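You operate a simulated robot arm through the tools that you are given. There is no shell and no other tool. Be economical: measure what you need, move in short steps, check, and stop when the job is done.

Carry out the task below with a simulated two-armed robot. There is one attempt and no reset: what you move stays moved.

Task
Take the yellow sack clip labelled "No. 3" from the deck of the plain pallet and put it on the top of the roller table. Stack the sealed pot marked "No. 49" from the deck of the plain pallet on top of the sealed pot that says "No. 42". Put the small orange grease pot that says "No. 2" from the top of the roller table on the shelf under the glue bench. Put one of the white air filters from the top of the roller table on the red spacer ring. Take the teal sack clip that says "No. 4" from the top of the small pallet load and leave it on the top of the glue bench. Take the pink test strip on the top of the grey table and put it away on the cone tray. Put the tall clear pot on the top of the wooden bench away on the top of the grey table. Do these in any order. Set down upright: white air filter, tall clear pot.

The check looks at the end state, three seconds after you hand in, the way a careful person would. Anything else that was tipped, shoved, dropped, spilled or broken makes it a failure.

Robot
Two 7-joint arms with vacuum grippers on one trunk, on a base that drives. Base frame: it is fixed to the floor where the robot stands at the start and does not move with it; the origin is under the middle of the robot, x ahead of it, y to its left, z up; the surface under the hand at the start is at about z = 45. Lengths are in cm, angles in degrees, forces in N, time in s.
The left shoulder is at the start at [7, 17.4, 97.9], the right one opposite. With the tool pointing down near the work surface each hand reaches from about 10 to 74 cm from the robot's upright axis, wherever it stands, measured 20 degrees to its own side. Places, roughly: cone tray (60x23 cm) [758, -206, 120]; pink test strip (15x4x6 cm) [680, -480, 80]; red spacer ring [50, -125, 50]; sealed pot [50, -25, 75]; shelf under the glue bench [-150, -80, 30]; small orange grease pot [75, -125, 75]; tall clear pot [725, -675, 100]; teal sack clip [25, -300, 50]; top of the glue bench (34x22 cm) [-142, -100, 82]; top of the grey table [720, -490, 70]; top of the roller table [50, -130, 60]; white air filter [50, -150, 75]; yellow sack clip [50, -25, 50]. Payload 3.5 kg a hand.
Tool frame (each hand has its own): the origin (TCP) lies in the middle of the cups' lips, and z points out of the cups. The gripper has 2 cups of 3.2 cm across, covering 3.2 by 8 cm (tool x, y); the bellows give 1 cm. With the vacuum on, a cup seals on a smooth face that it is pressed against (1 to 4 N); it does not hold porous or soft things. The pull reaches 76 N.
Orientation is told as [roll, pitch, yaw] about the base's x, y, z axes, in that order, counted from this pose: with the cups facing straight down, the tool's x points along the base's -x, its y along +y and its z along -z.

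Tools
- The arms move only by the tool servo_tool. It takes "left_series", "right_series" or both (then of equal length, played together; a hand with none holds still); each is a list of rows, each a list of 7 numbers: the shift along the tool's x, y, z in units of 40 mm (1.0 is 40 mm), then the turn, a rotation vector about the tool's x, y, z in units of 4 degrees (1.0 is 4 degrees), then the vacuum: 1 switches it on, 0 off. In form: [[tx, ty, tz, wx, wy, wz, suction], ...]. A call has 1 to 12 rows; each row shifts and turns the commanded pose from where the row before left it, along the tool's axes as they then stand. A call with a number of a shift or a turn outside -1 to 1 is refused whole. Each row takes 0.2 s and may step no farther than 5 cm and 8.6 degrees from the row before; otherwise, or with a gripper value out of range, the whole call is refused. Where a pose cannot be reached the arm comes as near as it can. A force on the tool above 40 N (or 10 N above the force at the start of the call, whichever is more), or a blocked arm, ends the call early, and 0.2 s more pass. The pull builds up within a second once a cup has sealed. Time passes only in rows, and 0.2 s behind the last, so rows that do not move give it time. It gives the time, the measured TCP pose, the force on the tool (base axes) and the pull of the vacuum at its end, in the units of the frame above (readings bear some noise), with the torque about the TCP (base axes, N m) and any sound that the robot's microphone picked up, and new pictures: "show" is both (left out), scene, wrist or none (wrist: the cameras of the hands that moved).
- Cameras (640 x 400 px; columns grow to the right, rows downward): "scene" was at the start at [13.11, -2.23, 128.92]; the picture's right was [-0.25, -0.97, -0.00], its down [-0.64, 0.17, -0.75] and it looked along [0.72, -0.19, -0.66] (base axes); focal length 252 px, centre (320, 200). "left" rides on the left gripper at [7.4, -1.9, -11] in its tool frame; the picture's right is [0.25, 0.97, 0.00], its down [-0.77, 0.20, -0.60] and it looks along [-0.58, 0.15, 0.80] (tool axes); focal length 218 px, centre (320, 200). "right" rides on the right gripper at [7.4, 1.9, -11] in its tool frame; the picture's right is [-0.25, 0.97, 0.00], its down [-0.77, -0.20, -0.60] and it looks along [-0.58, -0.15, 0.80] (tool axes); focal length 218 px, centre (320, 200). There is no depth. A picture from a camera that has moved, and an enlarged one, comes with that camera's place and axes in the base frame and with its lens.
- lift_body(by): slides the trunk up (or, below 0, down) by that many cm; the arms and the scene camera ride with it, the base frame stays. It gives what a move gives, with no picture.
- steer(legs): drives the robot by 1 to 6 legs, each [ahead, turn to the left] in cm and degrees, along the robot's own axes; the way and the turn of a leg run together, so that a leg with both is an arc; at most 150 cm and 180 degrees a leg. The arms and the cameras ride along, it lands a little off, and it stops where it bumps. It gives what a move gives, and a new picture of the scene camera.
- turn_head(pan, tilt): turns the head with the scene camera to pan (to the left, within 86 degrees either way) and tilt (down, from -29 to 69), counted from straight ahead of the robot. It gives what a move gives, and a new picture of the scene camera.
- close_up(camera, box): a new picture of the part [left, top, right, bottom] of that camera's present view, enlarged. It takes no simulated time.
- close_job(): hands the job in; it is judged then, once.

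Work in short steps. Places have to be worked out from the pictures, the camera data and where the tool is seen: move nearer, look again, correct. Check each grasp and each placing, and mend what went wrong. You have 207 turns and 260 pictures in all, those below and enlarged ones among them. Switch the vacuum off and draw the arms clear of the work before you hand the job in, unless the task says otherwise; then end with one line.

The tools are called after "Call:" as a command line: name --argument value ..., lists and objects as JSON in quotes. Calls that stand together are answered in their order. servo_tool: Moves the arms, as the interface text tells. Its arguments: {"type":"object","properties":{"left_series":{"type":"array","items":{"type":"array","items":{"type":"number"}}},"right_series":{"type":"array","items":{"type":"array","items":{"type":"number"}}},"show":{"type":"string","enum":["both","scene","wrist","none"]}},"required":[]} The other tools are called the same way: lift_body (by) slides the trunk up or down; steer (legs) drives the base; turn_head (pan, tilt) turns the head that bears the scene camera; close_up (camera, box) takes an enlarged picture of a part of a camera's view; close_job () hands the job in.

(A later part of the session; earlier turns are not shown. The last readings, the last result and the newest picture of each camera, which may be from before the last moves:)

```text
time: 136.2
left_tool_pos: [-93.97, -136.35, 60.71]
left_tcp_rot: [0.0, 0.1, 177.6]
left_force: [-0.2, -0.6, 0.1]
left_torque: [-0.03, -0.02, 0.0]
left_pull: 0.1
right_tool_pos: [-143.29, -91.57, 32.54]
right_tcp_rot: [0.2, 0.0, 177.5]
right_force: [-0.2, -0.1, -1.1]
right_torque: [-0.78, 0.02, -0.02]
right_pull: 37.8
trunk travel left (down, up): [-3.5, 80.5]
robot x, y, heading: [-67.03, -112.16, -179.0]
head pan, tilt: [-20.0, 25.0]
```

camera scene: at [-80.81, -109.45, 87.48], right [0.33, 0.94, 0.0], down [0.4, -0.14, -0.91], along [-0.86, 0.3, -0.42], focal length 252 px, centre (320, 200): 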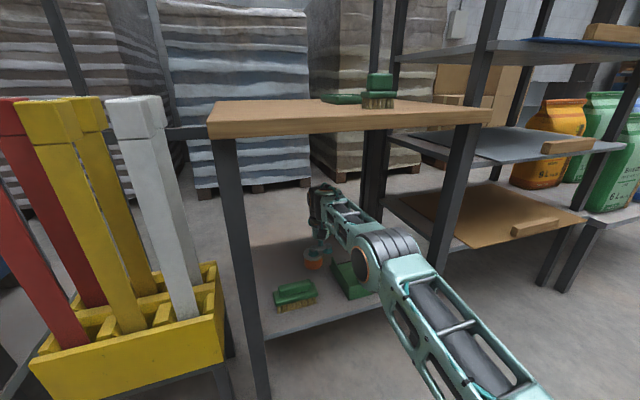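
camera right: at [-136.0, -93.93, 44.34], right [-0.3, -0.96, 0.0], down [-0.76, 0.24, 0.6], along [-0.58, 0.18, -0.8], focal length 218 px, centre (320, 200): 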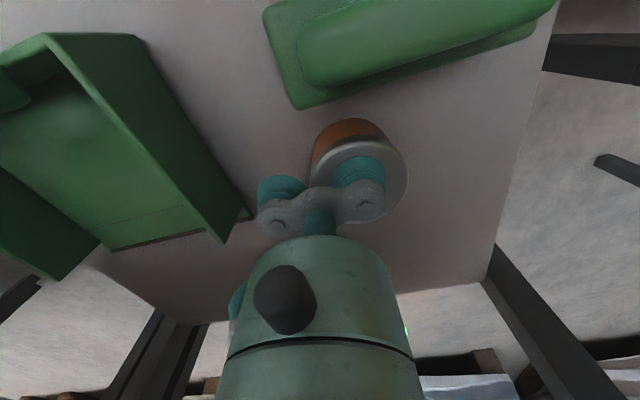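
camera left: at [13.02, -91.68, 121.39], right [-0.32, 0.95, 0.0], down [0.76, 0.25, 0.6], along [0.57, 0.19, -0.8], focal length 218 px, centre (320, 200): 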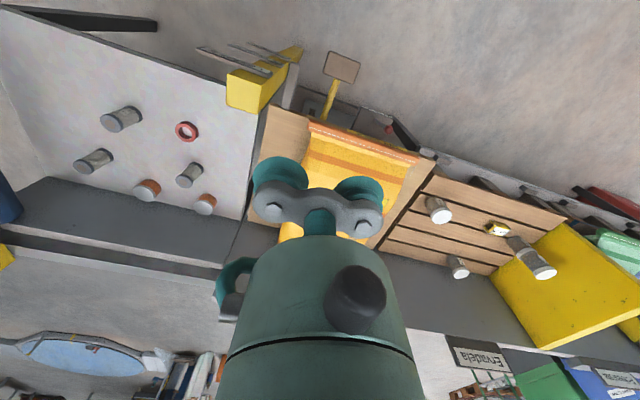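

Call:
servo_tool --right_series '[[0, 0, 0.08, 0, 0, 0, 1], [0, 0, 0.08, 0, 0, 0, 1], [0, 0, 0.08, 0, 0, 0, 1], [0, 0, 0, 0, 0, 0, 1]]' --show "scene"

Call:
close_up --camera "scene" --box '[240, 200, 400, 340]'

```text
time: 137.2
left_tool_pos: [-94.0, -136.39, 60.65]
left_tcp_rot: [0.0, 0.1, 177.6]
left_force: [0.2, -0.3, -0.2]
left_torque: [0.02, 0.03, -0.01]
left_pull: 0.0
right_tool_pos: [-143.07, -91.5, 31.4]
right_tcp_rot: [0.2, 0.0, 177.5]
right_force: [0.2, -0.4, -1.9]
right_torque: [-0.77, 0.01, 0.01]
right_pull: 38.1
trunk travel left (down, up): [-3.5, 80.5]
robot x, y, heading: [-67.02, -112.33, -179.0]
head pan, tilt: [-20.0, 25.0]
camera scene: at [-80.81, -109.45, 87.48], right [0.33, 0.94, 0.0], down [0.4, -0.14, -0.91], along [-0.86, 0.3, -0.42], focal length 252 px, centre (320, 200)
```

scene: 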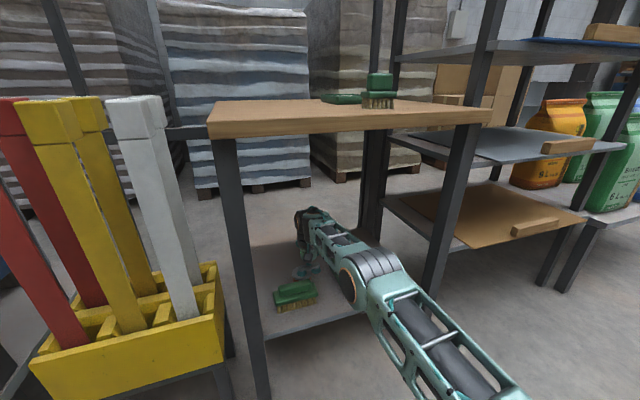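

```text
2.86 times, centred on (320, 270) of scene
camera zoom: at [-80.81, -109.45, 87.48], right [0.33, 0.94, 0.0], down [0.4, -0.14, -0.91], along [-0.86, 0.3, -0.42], focal length 721 px, centre (320, 0)
```

zoom: 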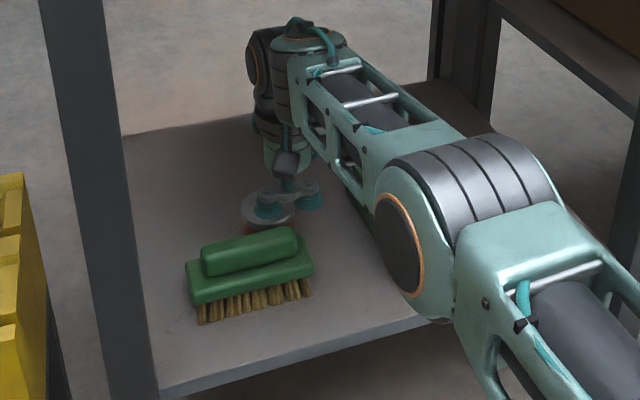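

The elbow is well clear (z≈55, in front of the bench). I continue lowering until contact.

Call:
servo_tool --right_series '[[0, 0, 0.08, 0, 0, 0, 1], [0, 0, 0.08, 0, 0, 0, 1], [0, 0, 0.08, 0, 0, 0, 1], [0, 0, 0, 0, 0, 0, 1]]' --show "none"

```text
time: 138.2
left_tool_pos: [-94.02, -136.38, 60.72]
left_tcp_rot: [0.1, 0.0, 177.6]
left_force: [0.1, -0.5, 0.2]
left_torque: [0.0, 0.01, -0.03]
left_pull: 0.0
right_tool_pos: [-143.27, -91.43, 30.6]
right_tcp_rot: [0.2, -0.2, 177.5]
right_force: [0.0, 0.2, 6.8]
right_torque: [-1.01, 0.01, 0.01]
right_pull: 38.3
trunk travel left (down, up): [-3.5, 80.5]
robot x, y, heading: [-66.46, -112.29, -179.4]
head pan, tilt: [-20.0, 25.0]
```

Contact. I release, rise, and retract out from under the bench.

Call:
servo_tool --right_series '[[0, 0, 0, 0, 0, 0, 0], [0, 0, 0, 0, 0, 0, 0], [0, 0, 0, 0, 0, 0, 0], [0, 0, 0, 0, 0, 0, 0], [0, 0, -0.1, 0, 0, 0, 0], [0, 0, -0.4, 0, 0, 0, 0], [0, 0, -0.9, 0, 0, 0, 0], [0, 0, -0.9, 0, 0, 0, 0], [0, 0, -0.9, 0, 0, 0, 0]]' --show "wrist"

Call:
servo_tool --right_series '[[0.9, 0, 0, 0, 0, 0, 0], [0.9, 0, 0, 0, 0, 0, 0], [0.9, 0, 0, 0, 0, 0, 0], [0.9, 0, 0, 0, 0, 0, 0], [0.9, 0, 0, 0, 0, 0, 0], [0.9, 0, 0, 0, 0, 0, 0], [0.9, 0, 0, 0, 0, 0, 0]]' --show "scene"

Call:
close_up --camera "scene" --box '[240, 200, 400, 340]'

```text
time: 140.2
left_tool_pos: [-94.17, -136.41, 60.63]
left_tcp_rot: [0.0, 0.1, 177.7]
left_force: [-0.2, 0.1, 0.1]
left_torque: [-0.01, -0.03, 0.02]
left_pull: 0.1
right_tool_pos: [-143.2, -91.28, 43.33]
right_tcp_rot: [0.2, 0.0, 177.5]
right_force: [0.8, -0.9, 0.4]
right_torque: [0.0, -0.01, -0.01]
right_pull: 0.0
trunk travel left (down, up): [-3.5, 80.5]
robot x, y, heading: [-67.02, -112.32, -178.9]
head pan, tilt: [-20.0, 25.0]
camera right: at [-135.91, -93.74, 54.44], right [-0.3, -0.96, 0.0], down [-0.76, 0.24, 0.6], along [-0.58, 0.18, -0.8], focal length 218 px, centre (320, 200)
```

right: 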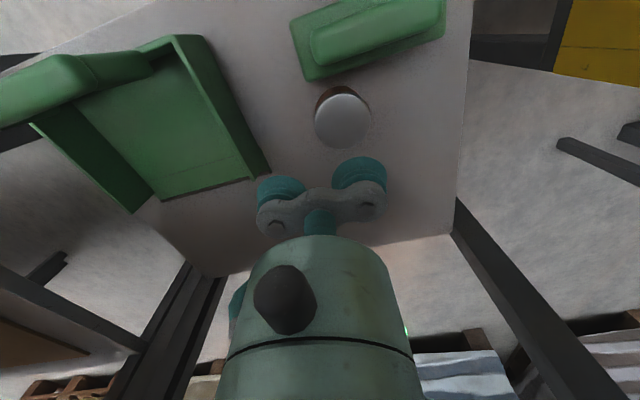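

```text
time: 141.8
left_tool_pos: [-94.1, -136.38, 60.69]
left_tcp_rot: [-0.1, 0.1, 177.5]
left_force: [0.2, 0.2, -0.4]
left_torque: [-0.01, -0.02, -0.04]
left_pull: 0.1
right_tool_pos: [-118.11, -92.51, 43.22]
right_tcp_rot: [0.2, -0.2, 177.4]
right_force: [-0.1, 0.2, -0.1]
right_torque: [0.01, 0.02, -0.01]
right_pull: 0.0
trunk travel left (down, up): [-3.5, 80.5]
robot x, y, heading: [-67.24, -112.08, -179.1]
head pan, tilt: [-20.0, 25.0]
camera scene: at [-80.81, -109.45, 87.48], right [0.33, 0.94, 0.0], down [0.4, -0.14, -0.91], along [-0.86, 0.3, -0.42], focal length 252 px, centre (320, 200)
```

scene: 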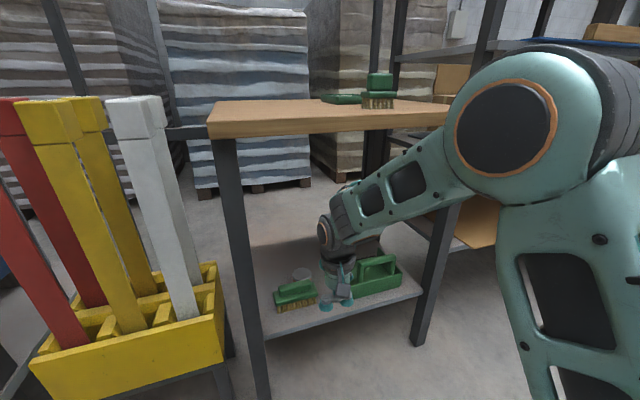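

```text
2.86 times, centred on (320, 270) of scene
camera zoom: at [-80.81, -109.45, 87.48], right [0.33, 0.94, 0.0], down [0.4, -0.14, -0.91], along [-0.86, 0.3, -0.42], focal length 721 px, centre (320, 0)
```

zoom: 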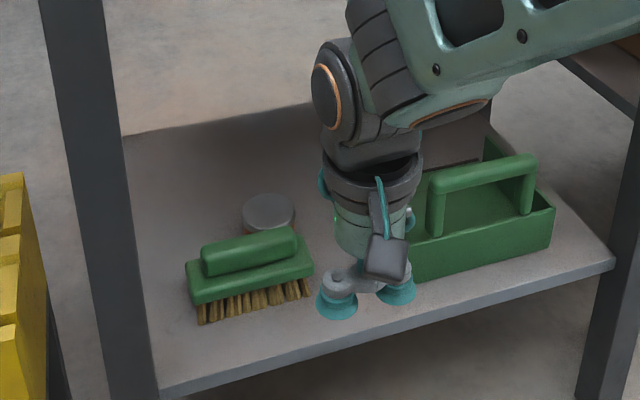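

Pot No. 2 sits on the shelf, clear of brush and tray. Next: the teal clip No. 4. I back off, raise the trunk, and turn toward -y to look.

Call:
steer --legs '[[-30, 0]]'

Call:
lift_body --by 40

Call:
turn_head --pan 0 --tilt 25

Call:
steer --legs '[[0, 90]]'

```text
time: 143.8
left_tool_pos: [-64.63, -135.99, 60.65]
left_tcp_rot: [-0.1, 0.1, 177.8]
left_force: [0.0, 0.0, 0.0]
left_torque: [0.0, 0.02, 0.03]
left_pull: 0.0
right_tool_pos: [-88.96, -92.24, 43.27]
right_tcp_rot: [0.2, 0.0, 177.7]
right_force: [-0.7, -0.4, -1.0]
right_torque: [0.01, 0.01, -0.01]
right_pull: 0.1
trunk travel left (down, up): [-3.5, 80.5]
robot x, y, heading: [-37.83, -111.73, -179.0]
head pan, tilt: [-20.0, 25.0]
camera scene: at [-51.57, -108.99, 87.49], right [0.32, 0.95, 0.0], down [0.4, -0.14, -0.91], along [-0.86, 0.29, -0.42], focal length 252 px, centre (320, 200)
```

scene: 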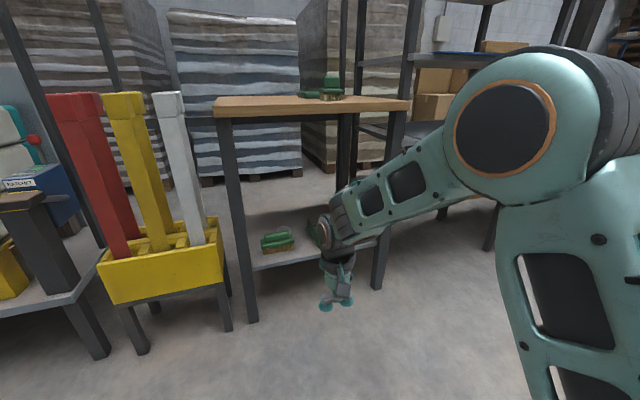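

```text
time: 147.7
left_tool_pos: [-64.74, -135.93, 100.62]
left_tcp_rot: [0.1, 0.1, 177.8]
left_force: [-0.5, 0.1, 0.6]
left_torque: [0.03, 0.0, 0.0]
left_pull: 0.0
right_tool_pos: [-88.99, -92.31, 83.28]
right_tcp_rot: [0.2, 0.0, 177.7]
right_force: [-0.4, 1.0, -0.3]
right_torque: [-0.03, 0.04, 0.01]
right_pull: 0.0
trunk travel left (down, up): [-43.5, 40.5]
robot x, y, heading: [-37.83, -111.6, -178.5]
head pan, tilt: [-20.0, 25.0]
```

```text
time: 148.5
left_tool_pos: [-64.67, -136.05, 100.77]
left_tcp_rot: [0.0, 0.1, 177.7]
left_force: [0.2, 0.2, -0.4]
left_torque: [-0.02, -0.01, -0.02]
left_pull: 0.1
right_tool_pos: [-89.0, -92.2, 83.22]
right_tcp_rot: [0.2, 0.1, 177.7]
right_force: [-0.2, 0.3, -0.4]
right_torque: [0.02, -0.02, -0.01]
right_pull: 0.0
trunk travel left (down, up): [-43.5, 40.5]
robot x, y, heading: [-37.79, -111.62, -178.9]
head pan, tilt: [0.0, 25.0]
camera scene: at [-52.07, -112.14, 127.48], right [-0.02, 1.0, 0.0], down [0.42, 0.01, -0.91], along [-0.91, -0.02, -0.42], focal length 252 px, centre (320, 200)
```

scene: 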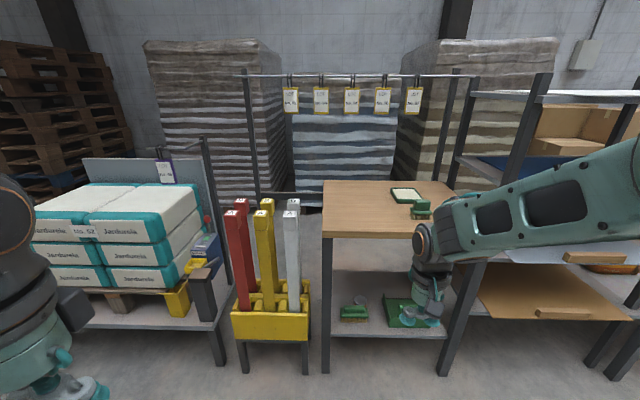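

```text
time: 152.7
left_tool_pos: [-13.62, -138.46, 100.58]
left_tcp_rot: [0.0, 0.1, -92.1]
left_force: [0.3, -0.5, -0.6]
left_torque: [0.0, -0.04, 0.04]
left_pull: 0.1
right_tool_pos: [-57.09, -162.98, 83.21]
right_tcp_rot: [0.2, 0.1, -92.2]
right_force: [0.1, -0.6, 0.8]
right_torque: [-0.02, -0.02, 0.03]
right_pull: 0.1
trunk travel left (down, up): [-43.5, 40.5]
robot x, y, heading: [-37.46, -111.93, -88.7]
head pan, tilt: [0.0, 25.0]
camera scene: at [-37.48, -126.08, 127.48], right [-1.0, -0.02, 0.0], down [-0.01, 0.42, -0.91], along [0.02, -0.91, -0.42], focal length 252 px, centre (320, 200)
```

scene: 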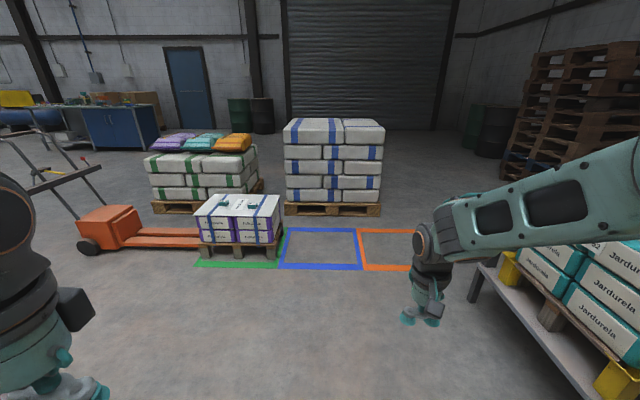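

The small pallet load is at roughly (23,-285). I zoom in to identify the clips on top.

Call:
close_up --camera "scene" --box '[185, 185, 295, 255]'

Call:
steer --legs '[[0, 18], [120, 0], [0, -20]]'

```text
5.71 times, centred on (240, 220) of scene
camera zoom: at [-37.48, -126.08, 127.48], right [-1.0, -0.02, 0.0], down [-0.01, 0.42, -0.91], along [0.02, -0.91, -0.42], focal length 1441 px, centre (777, 86)
```

zoom: 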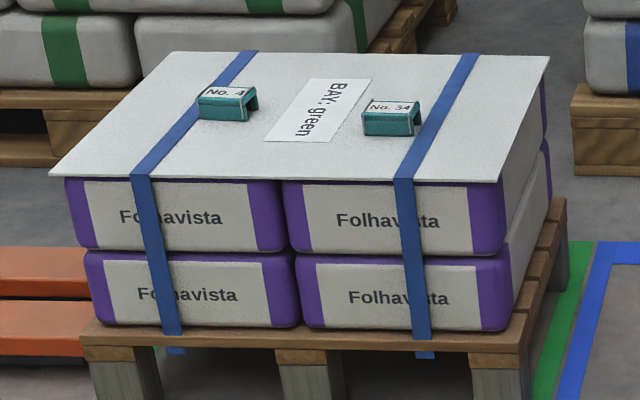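

```text
time: 160.9
left_tool_pos: [20.69, -255.31, 100.68]
left_tcp_rot: [0.1, 0.0, -97.3]
left_force: [-0.2, -0.7, 0.9]
left_torque: [0.0, 0.0, 0.01]
left_pull: 0.1
right_tool_pos: [-25.0, -275.56, 83.26]
right_tcp_rot: [0.1, 0.0, -97.4]
right_force: [-0.2, 0.6, -0.4]
right_torque: [0.06, 0.03, 0.02]
right_pull: 0.3
trunk travel left (down, up): [-43.5, 40.5]
robot x, y, heading: [-1.28, -226.58, -93.9]
head pan, tilt: [0.0, 25.0]
camera scene: at [-2.13, -240.63, 127.48], right [-1.0, 0.07, 0.0], down [0.03, 0.42, -0.91], along [-0.06, -0.9, -0.42], focal length 252 px, centre (320, 200)
```

scene: 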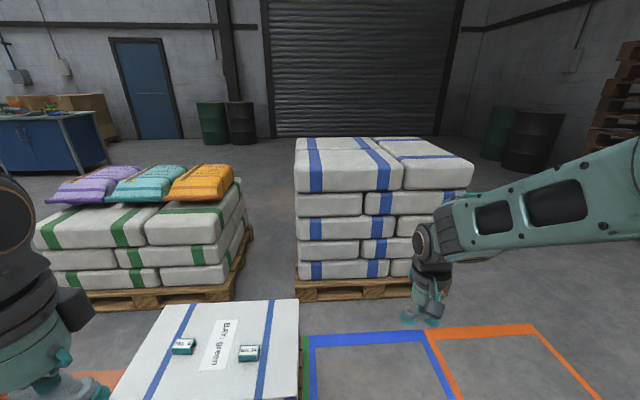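

No. 4 is the left clip, about (41,-301). I reposition so it lies ahead of the left arm.

Call:
steer --legs '[[0, 57], [28, 0], [0, -53]]'

Call:
turn_head --pan 15 --tilt 45

```text
time: 167.8
left_tool_pos: [45.65, -269.69, 100.67]
left_tcp_rot: [0.0, 0.1, -92.1]
left_force: [0.0, 0.8, -0.6]
left_torque: [-0.03, -0.01, 0.02]
left_pull: 0.0
right_tool_pos: [1.94, -293.94, 83.09]
right_tcp_rot: [0.2, 0.0, -92.1]
right_force: [-0.5, -0.4, 0.0]
right_torque: [0.01, 0.01, 0.04]
right_pull: 0.0
trunk travel left (down, up): [-43.5, 40.5]
robot x, y, heading: [21.3, -242.78, -88.8]
head pan, tilt: [0.0, 25.0]
camera scene: at [21.64, -257.06, 127.48], right [-1.0, -0.02, 0.0], down [-0.01, 0.42, -0.91], along [0.02, -0.91, -0.42], focal length 252 px, centre (320, 200)
```

scene: 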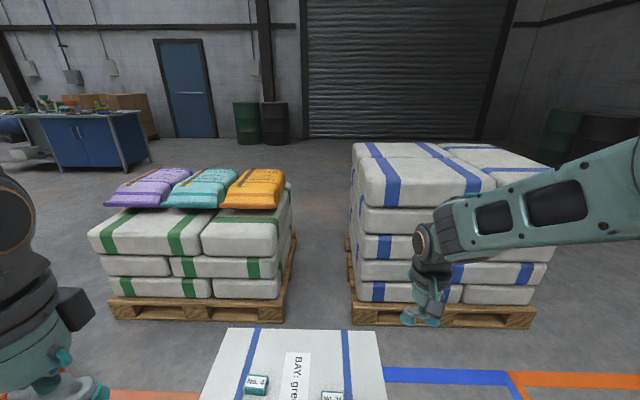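

```text
time: 168.6
left_tool_pos: [45.64, -269.67, 100.54]
left_tcp_rot: [0.0, 0.1, -92.1]
left_force: [-0.2, 0.0, -0.1]
left_torque: [0.03, 0.02, -0.01]
left_pull: 0.1
right_tool_pos: [1.99, -293.97, 83.21]
right_tcp_rot: [0.2, 0.0, -92.2]
right_force: [-1.0, -0.4, 0.5]
right_torque: [-0.01, 0.0, -0.03]
right_pull: 0.1
trunk travel left (down, up): [-43.5, 40.5]
robot x, y, heading: [21.53, -242.36, -88.6]
head pan, tilt: [15.0, 45.0]
camera scene: at [23.73, -255.66, 124.43], right [-0.96, -0.28, 0.0], down [-0.2, 0.68, -0.71], along [0.2, -0.68, -0.71], focal length 252 px, centre (320, 200)
```

scene: 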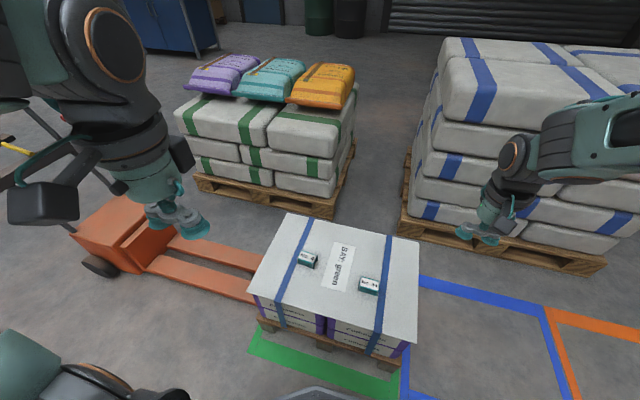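

Clip No. 4 is at about (42,-302.5,43). I retract the right hand, lower the trunk 25 cm, and reach out with the left.

Call:
servo_tool --right_series '[[0.9, 0, 0, 0, 0, 0, 0], [0.9, 0, 0, 0, 0, 0, 0], [0.9, 0, 0, 0, 0, 0, 0], [0.9, 0, 0, 0, 0, 0, 0], [0.9, 0, 0, 0, 0, 0, 0], [0.9, 0, 0, 0, 0, 0, 0]]' --left_series '[[-0.9, 0, 0, 0, 0, 0, 0], [-0.9, 0, 0, 0, 0, 0, 0], [-0.9, 0, 0, 0, 0, 0, 0], [-0.9, 0, 0, 0, 0, 0, 0], [-0.9, 0, 0, 0, 0, 0, 0], [-0.9, 0, 0, 0, 0, 0, 0]]' --show "none"

Call:
lift_body --by -28

Call:
servo_tool --left_series '[[-0.5, -0.1, 0.3, 0, 0, 0, 0], [-0.5, -0.1, 0.3, 0, 0, 0, 0]]'

```text
time: 170.0
left_tool_pos: [44.64, -291.58, 100.43]
left_tcp_rot: [0.0, 0.1, -92.2]
left_force: [-0.3, 0.1, 0.4]
left_torque: [0.01, -0.01, 0.03]
left_pull: 0.1
right_tool_pos: [3.74, -275.37, 83.95]
right_tcp_rot: [0.1, 0.1, -92.2]
right_force: [0.4, -0.2, 0.7]
right_torque: [0.0, -0.01, 0.01]
right_pull: 0.0
right hand out of reach, approached as far as the arm can: row 6
trunk travel left (down, up): [-43.5, 40.5]
robot x, y, heading: [21.64, -242.43, -88.7]
head pan, tilt: [15.0, 45.0]
```

```text
time: 172.8
left_tool_pos: [44.6, -291.43, 72.54]
left_tcp_rot: [0.0, 0.2, -92.1]
left_force: [1.0, 0.1, 0.2]
left_torque: [0.01, 0.01, -0.01]
left_pull: 0.0
right_tool_pos: [3.5, -275.4, 56.02]
right_tcp_rot: [0.1, 0.0, -92.2]
right_force: [0.4, 0.1, 0.9]
right_torque: [0.04, 0.0, 0.0]
right_pull: 0.0
trunk travel left (down, up): [-15.5, 68.5]
robot x, y, heading: [21.43, -242.49, -88.8]
head pan, tilt: [15.0, 45.0]
```

```text
time: 173.4
left_tool_pos: [43.52, -295.74, 70.29]
left_tcp_rot: [0.1, 0.2, -92.2]
left_force: [-0.1, -0.7, 0.5]
left_torque: [0.01, -0.04, 0.02]
left_pull: 0.2
right_tool_pos: [3.73, -275.4, 56.0]
right_tcp_rot: [0.2, 0.1, -92.3]
right_force: [0.1, -0.4, -0.3]
right_torque: [0.01, -0.02, 0.02]
right_pull: 0.0
trunk travel left (down, up): [-15.5, 68.5]
robot x, y, heading: [21.34, -242.95, -88.9]
head pan, tilt: [15.0, 45.0]
camera scene: at [23.72, -255.67, 96.42], right [-0.96, -0.28, 0.0], down [-0.2, 0.68, -0.71], along [0.2, -0.68, -0.71], focal length 252 px, centre (320, 200)
camera left: at [42.02, -288.18, 81.24], right [0.98, 0.22, 0.0], down [0.17, -0.78, 0.6], along [0.13, -0.59, -0.8], focal length 218 px, centre (320, 200)
```

scene: 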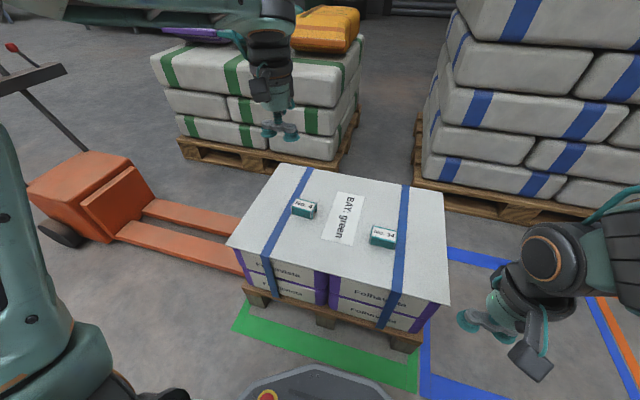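
left: 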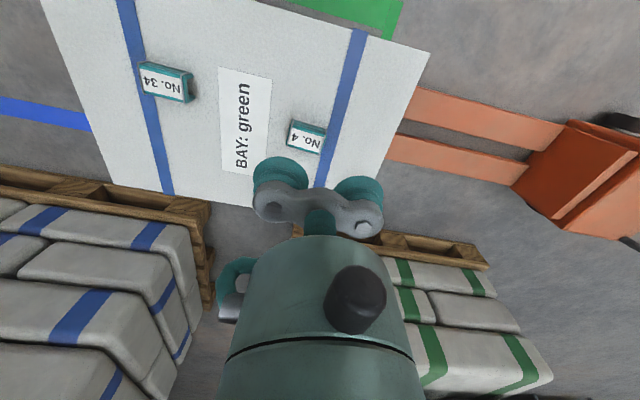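

Clip No. 4 triangulates to (42.6,-303.4,42). I position the cup over it and descend to about 5 cm above.

Call:
servo_tool --left_series '[[-0.65, 0.15, 0.3, 0, 0, 0, 0], [-0.65, 0.15, 0.3, 0, 0, 0, 0], [-0.63, 0.15, 0.3, 0, 0, 0, 0], [0, 0, 0.9, 0, 0, 0, 0], [0, 0, 0.9, 0, 0, 0, 0], [0, 0, 0.9, 0, 0, 0, 0], [0, 0, 0.9, 0, 0, 0, 0], [0, 0, 0.9, 0, 0, 0, 0]]' --show "wrist"

```text
time: 175.2
left_tool_pos: [45.06, -303.13, 48.67]
left_tcp_rot: [-0.1, 0.1, -92.1]
left_force: [-0.9, -0.1, -0.5]
left_torque: [0.01, -0.01, 0.0]
left_pull: 0.1
right_tool_pos: [3.67, -275.29, 56.06]
right_tcp_rot: [0.3, 0.0, -92.3]
right_force: [-0.4, -0.2, -0.6]
right_torque: [0.0, -0.03, 0.01]
right_pull: 0.1
trunk travel left (down, up): [-15.5, 68.5]
robot x, y, heading: [21.22, -242.65, -88.8]
head pan, tilt: [15.0, 45.0]
camera left: at [43.58, -295.63, 59.54], right [0.98, 0.22, 0.0], down [0.17, -0.78, 0.6], along [0.13, -0.59, -0.8], focal length 218 px, centre (320, 200)
```

left: 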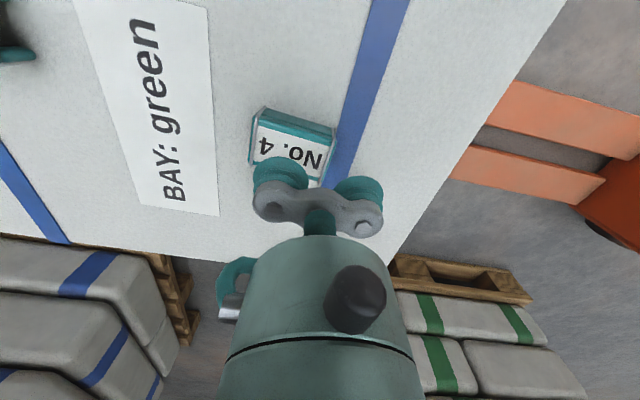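

I shift 1 cm forward and descend with vacuum on.

Call:
servo_tool --left_series '[[-0.25, 0.06, 0.6, 0, 0, 0, 1], [0, 0, 0.6, 0, 0, 0, 1], [0, 0, 0.2, 0, 0, 0, 1], [0, 0, 0.12, 0, 0, 0, 1], [0, 0, 0.12, 0, 0, 0, 1], [0, 0, 0, 0, 0, 0, 1], [0, 0, 0, 0, 0, 0, 1]]' --show "wrist"

```text
time: 176.8
left_tool_pos: [45.39, -304.27, 42.09]
left_tcp_rot: [0.0, -0.2, -92.0]
left_force: [6.8, -2.6, 27.7]
left_torque: [0.12, 0.96, 0.05]
left_pull: 37.9
right_tool_pos: [3.63, -275.2, 56.22]
right_tcp_rot: [0.2, -0.2, -92.2]
right_force: [-0.3, 0.5, -0.9]
right_torque: [0.0, 0.02, 0.01]
right_pull: 0.1
trunk travel left (down, up): [-15.5, 68.5]
robot x, y, heading: [21.44, -242.83, -88.7]
head pan, tilt: [15.0, 45.0]
camera left: at [43.76, -296.68, 53.08], right [0.98, 0.22, 0.0], down [0.17, -0.77, 0.61], along [0.13, -0.59, -0.79], focal length 218 px, centre (320, 200)
```

left: 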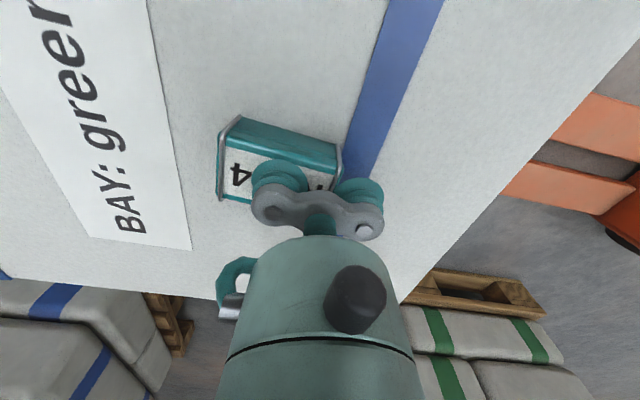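

Sealed. I lift, retract the left hand, and raise the trunk.

Call:
servo_tool --left_series '[[0, 0, -0.4, 0, 0, 0, 1], [0, 0, -0.8, 0, 0, 0, 1], [0, 0, -1, 0, 0, 0, 1], [0, 0, -1, 0, 0, 0, 1], [0, 0, -1, 0, 0, 0, 1], [0, 0, -1, 0, 0, 0, 1], [0.9, 0, -0.4, 0, 0, 0, 1], [0.9, 0, 0, 0, 0, 0, 1], [0.9, 0, 0, 0, 0, 0, 1], [0.9, 0, 0, 0, 0, 0, 1], [0.9, 0, 0, 0, 0, 0, 1], [0.9, 0, 0, 0, 0, 0, 1]]' --show "wrist"

Call:
lift_body --by 32

Call:
turn_head --pan 0 --tilt 38

Call:
steer --legs '[[-20, 0], [0, -146], [90, 0]]'

```text
time: 179.4
left_tool_pos: [45.97, -282.81, 64.24]
left_tcp_rot: [0.1, -0.1, -92.2]
left_force: [0.3, -0.4, 0.2]
left_torque: [0.05, 0.56, 0.01]
left_pull: 37.3
right_tool_pos: [3.73, -275.35, 56.09]
right_tcp_rot: [0.2, 0.0, -92.2]
right_force: [-0.7, -0.3, -0.2]
right_torque: [-0.01, 0.0, 0.02]
right_pull: 0.0
trunk travel left (down, up): [-15.5, 68.5]
robot x, y, heading: [21.6, -242.81, -88.5]
head pan, tilt: [15.0, 45.0]
camera left: at [44.43, -275.33, 75.22], right [0.98, 0.22, 0.0], down [0.17, -0.78, 0.6], along [0.13, -0.59, -0.8], focal length 218 px, centre (320, 200)
```

left: 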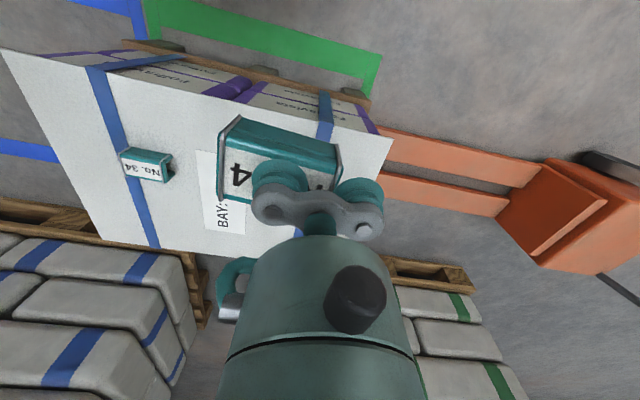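

```text
time: 182.6
left_tool_pos: [46.07, -282.88, 96.23]
left_tcp_rot: [0.0, 0.1, -92.0]
left_force: [0.4, 0.2, 0.3]
left_torque: [0.0, 0.61, -0.01]
left_pull: 37.8
right_tool_pos: [3.71, -275.33, 87.95]
right_tcp_rot: [0.2, 0.0, -92.2]
right_force: [0.6, -0.7, 0.1]
right_torque: [-0.01, 0.02, -0.01]
right_pull: 0.0
trunk travel left (down, up): [-47.5, 36.5]
robot x, y, heading: [20.91, -242.15, -89.0]
head pan, tilt: [15.0, 45.0]
```

```text
time: 183.4
left_tool_pos: [45.98, -282.86, 96.19]
left_tcp_rot: [0.0, 0.1, -92.1]
left_force: [0.9, 0.2, 0.0]
left_torque: [-0.02, 0.6, 0.02]
left_pull: 37.7
right_tool_pos: [3.53, -275.39, 88.0]
right_tcp_rot: [0.3, 0.0, -92.2]
right_force: [0.7, -0.2, 0.2]
right_torque: [0.01, -0.02, -0.03]
right_pull: 0.2
trunk travel left (down, up): [-47.5, 36.5]
robot x, y, heading: [21.66, -242.82, -88.8]
head pan, tilt: [0.0, 38.0]
camera scene: at [21.66, -256.46, 129.45], right [-1.0, -0.02, 0.0], down [-0.01, 0.62, -0.79], along [0.02, -0.79, -0.62], focal length 252 px, centre (320, 200)
```

scene: 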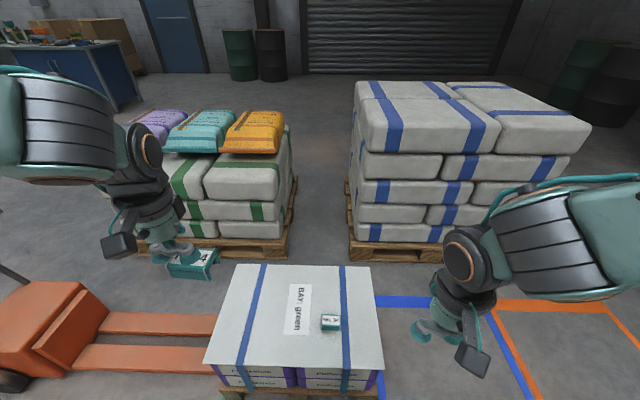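

```text
time: 195.0
left_tool_pos: [-81.57, -141.39, 96.15]
left_tcp_rot: [0.1, 0.1, 127.9]
left_force: [0.8, 0.0, -0.3]
left_torque: [0.32, -0.45, 0.0]
left_pull: 37.7
right_tool_pos: [-44.2, -119.99, 88.01]
right_tcp_rot: [0.2, 0.0, 127.6]
right_force: [0.1, -0.1, 0.1]
right_torque: [-0.01, 0.01, -0.01]
right_pull: 0.0
trunk travel left (down, up): [-47.5, 36.5]
robot x, y, heading: [-36.75, -156.47, 131.2]
head pan, tilt: [0.0, 38.0]
camera scene: at [-45.88, -146.22, 129.45], right [0.75, 0.66, 0.0], down [0.41, -0.46, -0.79], along [-0.52, 0.59, -0.62], focal length 252 px, centre (320, 200)
```

scene: 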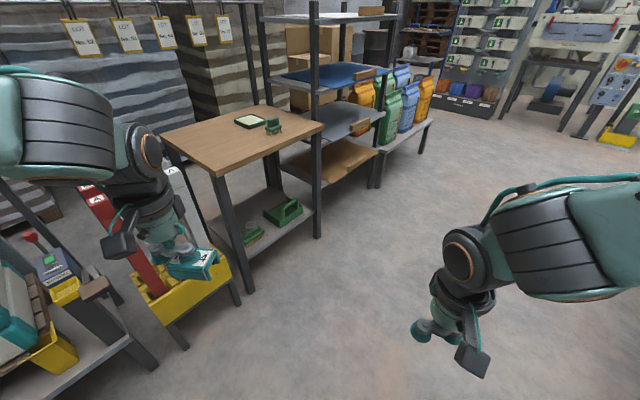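

I adjust the route to end in front of the bench at about (-65,-78), facing it.

Call:
steer --legs '[[0, -21], [83, 0], [0, 70]]'

```text
time: 203.5
left_tool_pos: [-105.61, -104.9, 96.24]
left_tcp_rot: [0.0, 0.2, 178.0]
left_force: [-0.5, 0.7, -0.1]
left_torque: [0.6, -0.04, 0.0]
left_pull: 38.1
right_tool_pos: [-98.05, -62.62, 88.01]
right_tcp_rot: [0.2, 0.0, 177.7]
right_force: [0.2, 0.2, -0.2]
right_torque: [0.01, 0.0, 0.02]
right_pull: 0.1
trunk travel left (down, up): [-47.5, 36.5]
robot x, y, heading: [-65.31, -80.28, -178.8]
head pan, tilt: [0.0, 38.0]
camera scene: at [-79.14, -80.72, 129.45], right [-0.02, 1.0, 0.0], down [0.62, 0.01, -0.79], along [-0.79, -0.02, -0.62], focal length 252 px, centre (320, 200)
```

scene: 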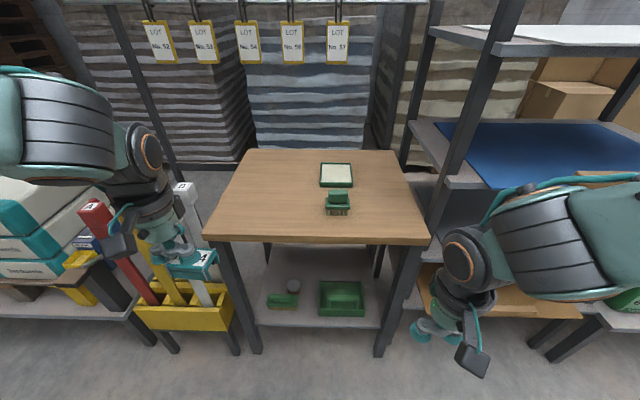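

I drive 10 cm closer, then extend the left hand over the free left part of the bench top.

Call:
steer --legs '[[10, -1]]'

Call:
servo_tool --left_series '[[-0.9, 0, 0, 0, 0, 0, 1], [-0.9, 0, 0, 0, 0, 0, 1], [-0.9, 0, 0, 0, 0, 0, 1], [-0.9, 0, 0, 0, 0, 0, 1], [-0.9, 0, 0, 0, 0, 0, 1], [-0.9, 0, 0, 0, 0, 0, 1]]'

```text
time: 204.7
left_tool_pos: [-116.08, -104.29, 96.24]
left_tcp_rot: [0.1, 0.1, 176.9]
left_force: [0.1, 1.0, -0.4]
left_torque: [0.57, -0.06, -0.02]
left_pull: 38.0
right_tool_pos: [-107.83, -62.11, 88.07]
right_tcp_rot: [0.1, 0.1, 176.8]
right_force: [-0.4, -0.7, -0.3]
right_torque: [0.0, 0.0, 0.01]
right_pull: 0.0
trunk travel left (down, up): [-47.5, 36.5]
robot x, y, heading: [-75.74, -80.48, -179.7]
head pan, tilt: [0.0, 38.0]
camera scene: at [-89.21, -80.6, 129.44], right [0.0, 1.0, 0.0], down [0.62, 0.0, -0.79], along [-0.79, 0.0, -0.62], focal length 252 px, centre (320, 200)
```

scene: 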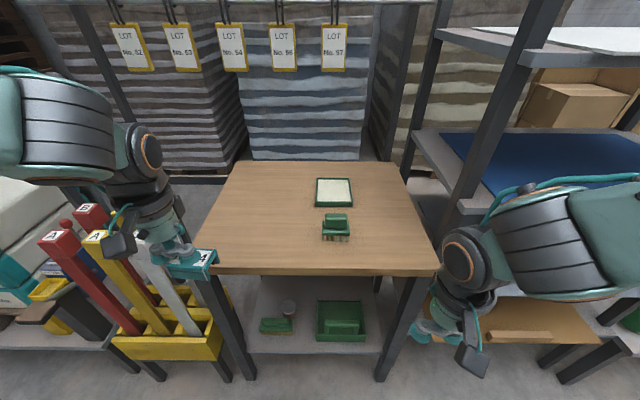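

```text
time: 206.1
left_tool_pos: [-137.54, -103.32, 96.03]
left_tcp_rot: [0.2, 0.3, 176.8]
left_force: [-0.4, -0.2, 0.1]
left_torque: [0.57, -0.05, -0.01]
left_pull: 37.6
right_tool_pos: [-107.72, -62.17, 88.02]
right_tcp_rot: [0.1, 0.1, 176.8]
right_force: [-0.3, -0.8, 0.5]
right_torque: [-0.01, -0.03, 0.0]
right_pull: 0.2
trunk travel left (down, up): [-47.5, 36.5]
robot x, y, heading: [-75.28, -80.52, -179.8]
head pan, tilt: [0.0, 38.0]
camera scene: at [-89.29, -80.57, 129.43], right [0.0, 1.0, 0.0], down [0.62, 0.0, -0.79], along [-0.79, 0.0, -0.62], focal length 252 px, centre (320, 200)
camera left: at [-130.11, -101.76, 107.01], right [0.2, -0.98, 0.0], down [-0.78, -0.16, 0.6], along [-0.59, -0.12, -0.8], focal length 218 px, centre (320, 200)
```

scene: 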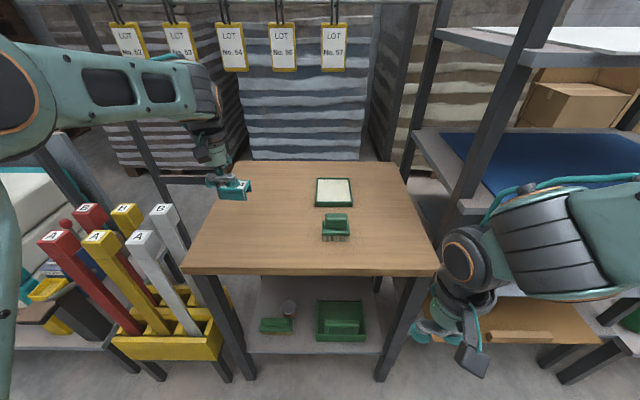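
left: 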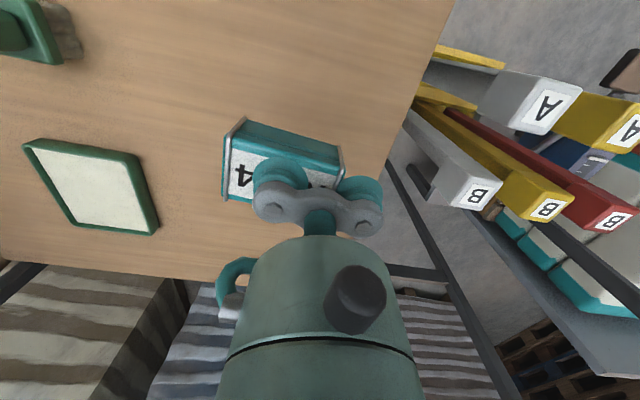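

I shift 6 cm inward and lower toward the bench top.

Call:
servo_tool --left_series '[[0, -0.75, 0, 0, 0, 0, 1], [0, -0.75, 0.3, 0, 0, 0, 1], [0, 0, 0.8, 0, 0, 0, 1], [0, 0, 0.7, 0, 0, 0, 1], [0, 0, 0.15, 0, 0, 0, 1], [0, 0, 0, 0, 0, 0, 1]]' --show "wrist"

Call:
servo_tool --left_series '[[0, 0, 0.12, 0, 0, 0, 1], [0, 0, 0.12, 0, 0, 0, 1], [0, 0, 0, 0, 0, 0, 1]]' --show "none"

```text
time: 207.5
left_tool_pos: [-137.09, -97.41, 88.53]
left_tcp_rot: [0.1, 0.2, 176.8]
left_force: [-0.3, 0.5, -0.3]
left_torque: [0.58, -0.02, 0.0]
left_pull: 37.5
right_tool_pos: [-107.76, -62.2, 88.08]
right_tcp_rot: [0.2, 0.0, 176.9]
right_force: [-0.5, -0.7, -0.3]
right_torque: [-0.01, 0.03, 0.0]
right_pull: 0.1
trunk travel left (down, up): [-47.5, 36.5]
robot x, y, heading: [-75.42, -80.67, -179.8]
head pan, tilt: [0.0, 38.0]
camera left: at [-129.56, -95.8, 99.44], right [0.2, -0.98, 0.0], down [-0.78, -0.16, 0.6], along [-0.59, -0.12, -0.8], focal length 218 px, centre (320, 200)
```

left: 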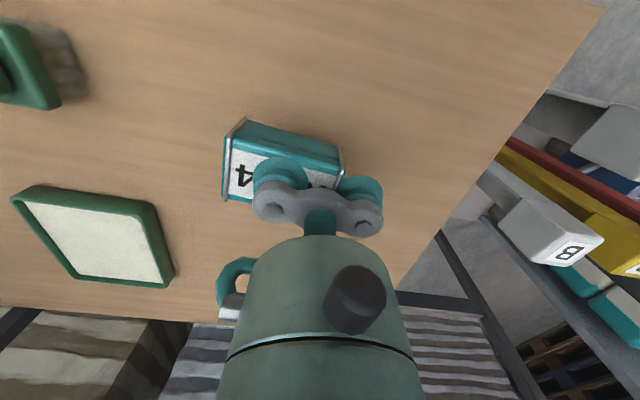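

```text
time: 208.3
left_tool_pos: [-137.2, -97.24, 87.42]
left_tcp_rot: [0.1, 0.2, 177.0]
left_force: [-0.3, 0.5, -0.1]
left_torque: [0.55, -0.02, 0.0]
left_pull: 37.7
right_tool_pos: [-107.82, -62.25, 87.99]
right_tcp_rot: [0.2, 0.0, 176.8]
right_force: [0.6, -1.0, 0.2]
right_torque: [-0.02, 0.0, 0.01]
right_pull: 0.0
trunk travel left (down, up): [-47.5, 36.5]
robot x, y, heading: [-75.58, -80.49, -179.7]
head pan, tilt: [0.0, 38.0]
```

Call:
servo_tool --left_series '[[0, 0, 0.12, 0, 0, 0, 1], [0, 0, 0.12, 0, 0, 0, 1], [0, 0, 0.08, 0, 0, 0, 1], [0, 0, 0, 0, 0, 0, 1]]' --show "none"

Call:
servo_tool --left_series '[[0, 0, 0.07, 0, 0, 0, 1], [0, 0, 0.06, 0, 0, 0, 1], [0, 0, 0, 0, 0, 0, 1]]' --show "none"

```text
time: 209.3
left_tool_pos: [-137.14, -97.12, 86.27]
left_tcp_rot: [0.1, 0.1, 176.9]
left_force: [0.5, 0.7, -1.1]
left_torque: [0.58, -0.04, -0.02]
left_pull: 37.3
right_tool_pos: [-107.78, -62.14, 88.02]
right_tcp_rot: [0.2, 0.0, 176.8]
right_force: [0.7, -0.4, 0.6]
right_torque: [-0.01, 0.01, -0.02]
right_pull: 0.0
trunk travel left (down, up): [-47.5, 36.5]
robot x, y, heading: [-75.38, -80.33, -179.9]
head pan, tilt: [0.0, 38.0]
```

```text
time: 210.1
left_tool_pos: [-137.13, -97.25, 85.55]
left_tcp_rot: [0.0, 0.2, 176.9]
left_force: [0.1, 0.6, -1.0]
left_torque: [0.55, -0.05, 0.01]
left_pull: 37.7
right_tool_pos: [-107.83, -62.06, 88.06]
right_tcp_rot: [0.2, 0.0, 176.8]
right_force: [-0.1, -0.3, -0.3]
right_torque: [0.01, -0.04, -0.02]
right_pull: 0.1
trunk travel left (down, up): [-47.5, 36.5]
robot x, y, heading: [-75.24, -80.68, -179.4]
head pan, tilt: [0.0, 38.0]
```

Call:
servo_tool --left_series '[[0, 0, 0.08, 0, 0, 0, 1], [0, 0, 0.08, 0, 0, 0, 1], [0, 0, 0, 0, 0, 0, 1]]' --show "none"

Call:
servo_tool --left_series '[[0, 0, 0.06, 0, 0, 0, 1], [0, 0, 0, 0, 0, 0, 1]]' --show "wrist"

```text
time: 210.9
left_tool_pos: [-137.12, -97.1, 85.31]
left_tcp_rot: [0.1, -0.1, 176.9]
left_force: [-3.9, 0.5, 18.1]
left_torque: [0.79, -0.02, 0.08]
left_pull: 37.7
right_tool_pos: [-107.59, -62.16, 88.09]
right_tcp_rot: [0.2, -0.1, 176.7]
right_force: [0.6, -0.8, 0.3]
right_torque: [-0.01, 0.01, -0.03]
right_pull: 0.1
trunk travel left (down, up): [-47.5, 36.5]
robot x, y, heading: [-75.51, -80.58, -179.6]
head pan, tilt: [0.0, 38.0]
```

```text
time: 211.5
left_tool_pos: [-137.13, -97.23, 84.82]
left_tcp_rot: [0.0, -0.2, 177.0]
left_force: [-7.1, -1.7, 27.6]
left_torque: [0.93, -0.09, 0.1]
left_pull: 37.7
right_tool_pos: [-107.55, -62.16, 88.0]
right_tcp_rot: [0.1, -0.1, 176.8]
right_force: [0.9, -0.4, 0.0]
right_torque: [-0.02, 0.0, -0.02]
right_pull: 0.1
trunk travel left (down, up): [-47.5, 36.5]
robot x, y, heading: [-75.74, -80.64, -179.9]
head pan, tilt: [0.0, 38.0]
camera left: at [-129.52, -95.61, 95.88], right [0.2, -0.98, 0.0], down [-0.78, -0.16, 0.61], along [-0.59, -0.12, -0.79], focal length 218 px, centre (320, 200)
```

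left: 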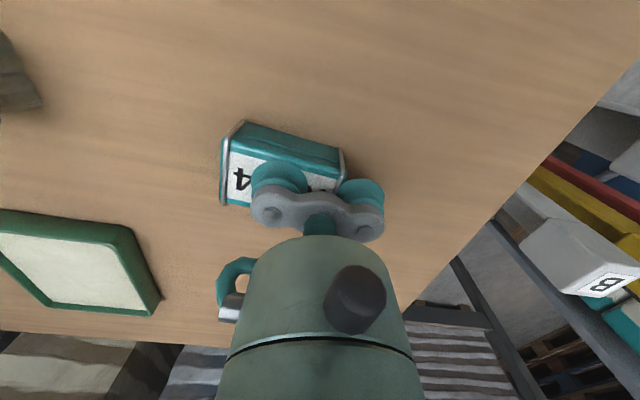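

Contact. I release, lift and retract the left hand.

Call:
servo_tool --left_series '[[0, 0, -0.08, 0, 0, 0, 0], [0, 0, 0, 0, 0, 0, 0], [0, 0, 0, 0, 0, 0, 0], [0, 0, 0, 0, 0, 0, 0], [0, 0, -0.2, 0, 0, 0, 0], [0, 0, -0.8, 0, 0, 0, 0], [0, 0, -0.9, 0, 0, 0, 0], [0, 0, -0.9, 0, 0, 0, 0], [0.9, 0, 0, 0, 0, 0, 0], [0.9, 0, 0, 0, 0, 0, 0], [0.9, 0, 0, 0, 0, 0, 0], [0.9, 0, 0, 0, 0, 0, 0]]' --show "none"

Call:
servo_tool --left_series '[[0.9, 0, 0, 0, 0, 0, 0], [0.9, 0, 0, 0, 0, 0, 0], [0.9, 0, 0, 0, 0, 0, 0], [0.9, 0, 0, 0, 0, 0, 0]]' --show "scene"

```text
time: 214.1
left_tool_pos: [-122.75, -98.05, 96.16]
left_tcp_rot: [0.1, 0.0, 177.0]
left_force: [-0.2, 0.6, -0.8]
left_torque: [0.03, -0.01, 0.01]
left_pull: 0.0
right_tool_pos: [-107.52, -62.11, 88.07]
right_tcp_rot: [0.3, 0.0, 176.8]
right_force: [-0.4, -0.2, 0.1]
right_torque: [0.02, 0.0, -0.02]
right_pull: 0.0
trunk travel left (down, up): [-47.5, 36.5]
robot x, y, heading: [-75.06, -80.47, -179.9]
head pan, tilt: [0.0, 38.0]
```

```text
time: 215.1
left_tool_pos: [-108.29, -99.06, 96.27]
left_tcp_rot: [0.0, 0.1, 177.0]
left_force: [0.7, 0.0, 0.8]
left_torque: [0.02, -0.05, 0.04]
left_pull: 0.0
right_tool_pos: [-107.75, -62.11, 88.06]
right_tcp_rot: [0.1, 0.1, 176.8]
right_force: [0.8, 0.4, -0.5]
right_torque: [0.03, 0.02, 0.02]
right_pull: 0.0
trunk travel left (down, up): [-47.5, 36.5]
robot x, y, heading: [-75.34, -80.41, -179.8]
head pan, tilt: [0.0, 38.0]
camera scene: at [-89.03, -80.76, 129.46], right [0.0, 1.0, 0.0], down [0.62, 0.0, -0.79], along [-0.79, 0.0, -0.62], focal length 252 px, centre (320, 200)
```

scene: 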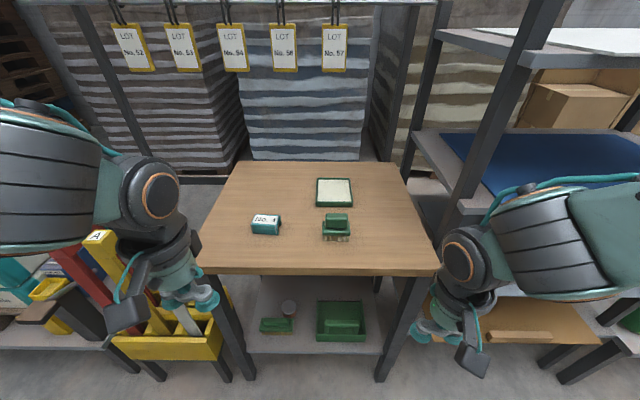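

Clip No. 4 is on the bench top, and the orange pot is visible on the shelf. Now I head for the far stations: back off and drive toward the free corridor at y≈-225.

Call:
steer --legs '[[-40, 0], [0, 90], [145, 0], [0, 85]]'

Call:
turn_head --pan 0 --tilt 12

```text
time: 231.6
left_tool_pos: [-3.3, -207.82, 96.23]
left_tcp_rot: [0.0, 0.1, -9.3]
left_force: [0.0, -0.7, -0.2]
left_torque: [-0.02, -0.01, -0.02]
left_pull: 0.1
right_tool_pos: [-7.98, -244.24, 88.08]
right_tcp_rot: [0.2, -0.1, -9.4]
right_force: [-0.4, 0.4, 0.5]
right_torque: [0.01, 0.01, -0.01]
right_pull: 0.0
trunk travel left (down, up): [-47.5, 36.5]
robot x, y, heading: [-37.54, -222.6, -6.3]
head pan, tilt: [0.0, 38.0]
camera scene: at [-24.49, -224.05, 129.45], right [-0.1, -0.99, 0.0], down [-0.61, 0.06, -0.79], along [0.78, -0.08, -0.62], focal length 252 px, centre (320, 200)
```

scene: 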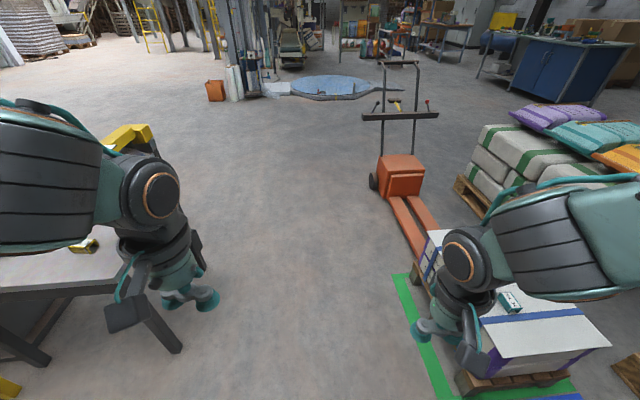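

```text
time: 232.5
left_tool_pos: [-3.29, -207.92, 96.21]
left_tcp_rot: [0.0, 0.1, -9.4]
left_force: [0.0, 0.0, 0.1]
left_torque: [-0.01, 0.04, 0.0]
left_pull: 0.1
right_tool_pos: [-7.87, -244.23, 87.95]
right_tcp_rot: [0.2, 0.0, -9.4]
right_force: [0.6, 0.0, -0.2]
right_torque: [-0.01, 0.01, 0.0]
right_pull: 0.0
trunk travel left (down, up): [-47.5, 36.5]
robot x, y, heading: [-37.81, -222.48, -6.2]
head pan, tilt: [0.0, 12.0]
camera scene: at [-23.79, -224.15, 133.59], right [-0.1, -0.99, 0.0], down [-0.21, 0.02, -0.98], along [0.97, -0.1, -0.21], focal length 252 px, centre (320, 200)
```

scene: 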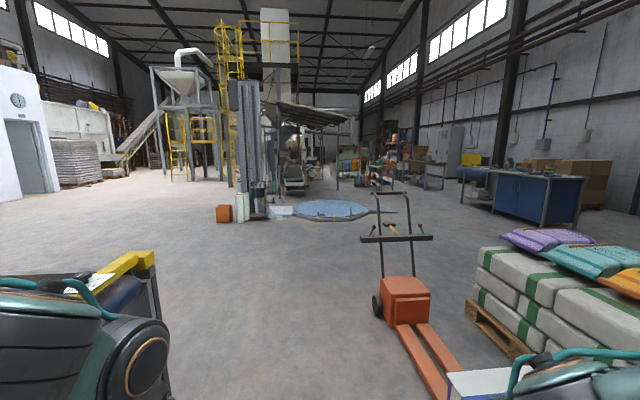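

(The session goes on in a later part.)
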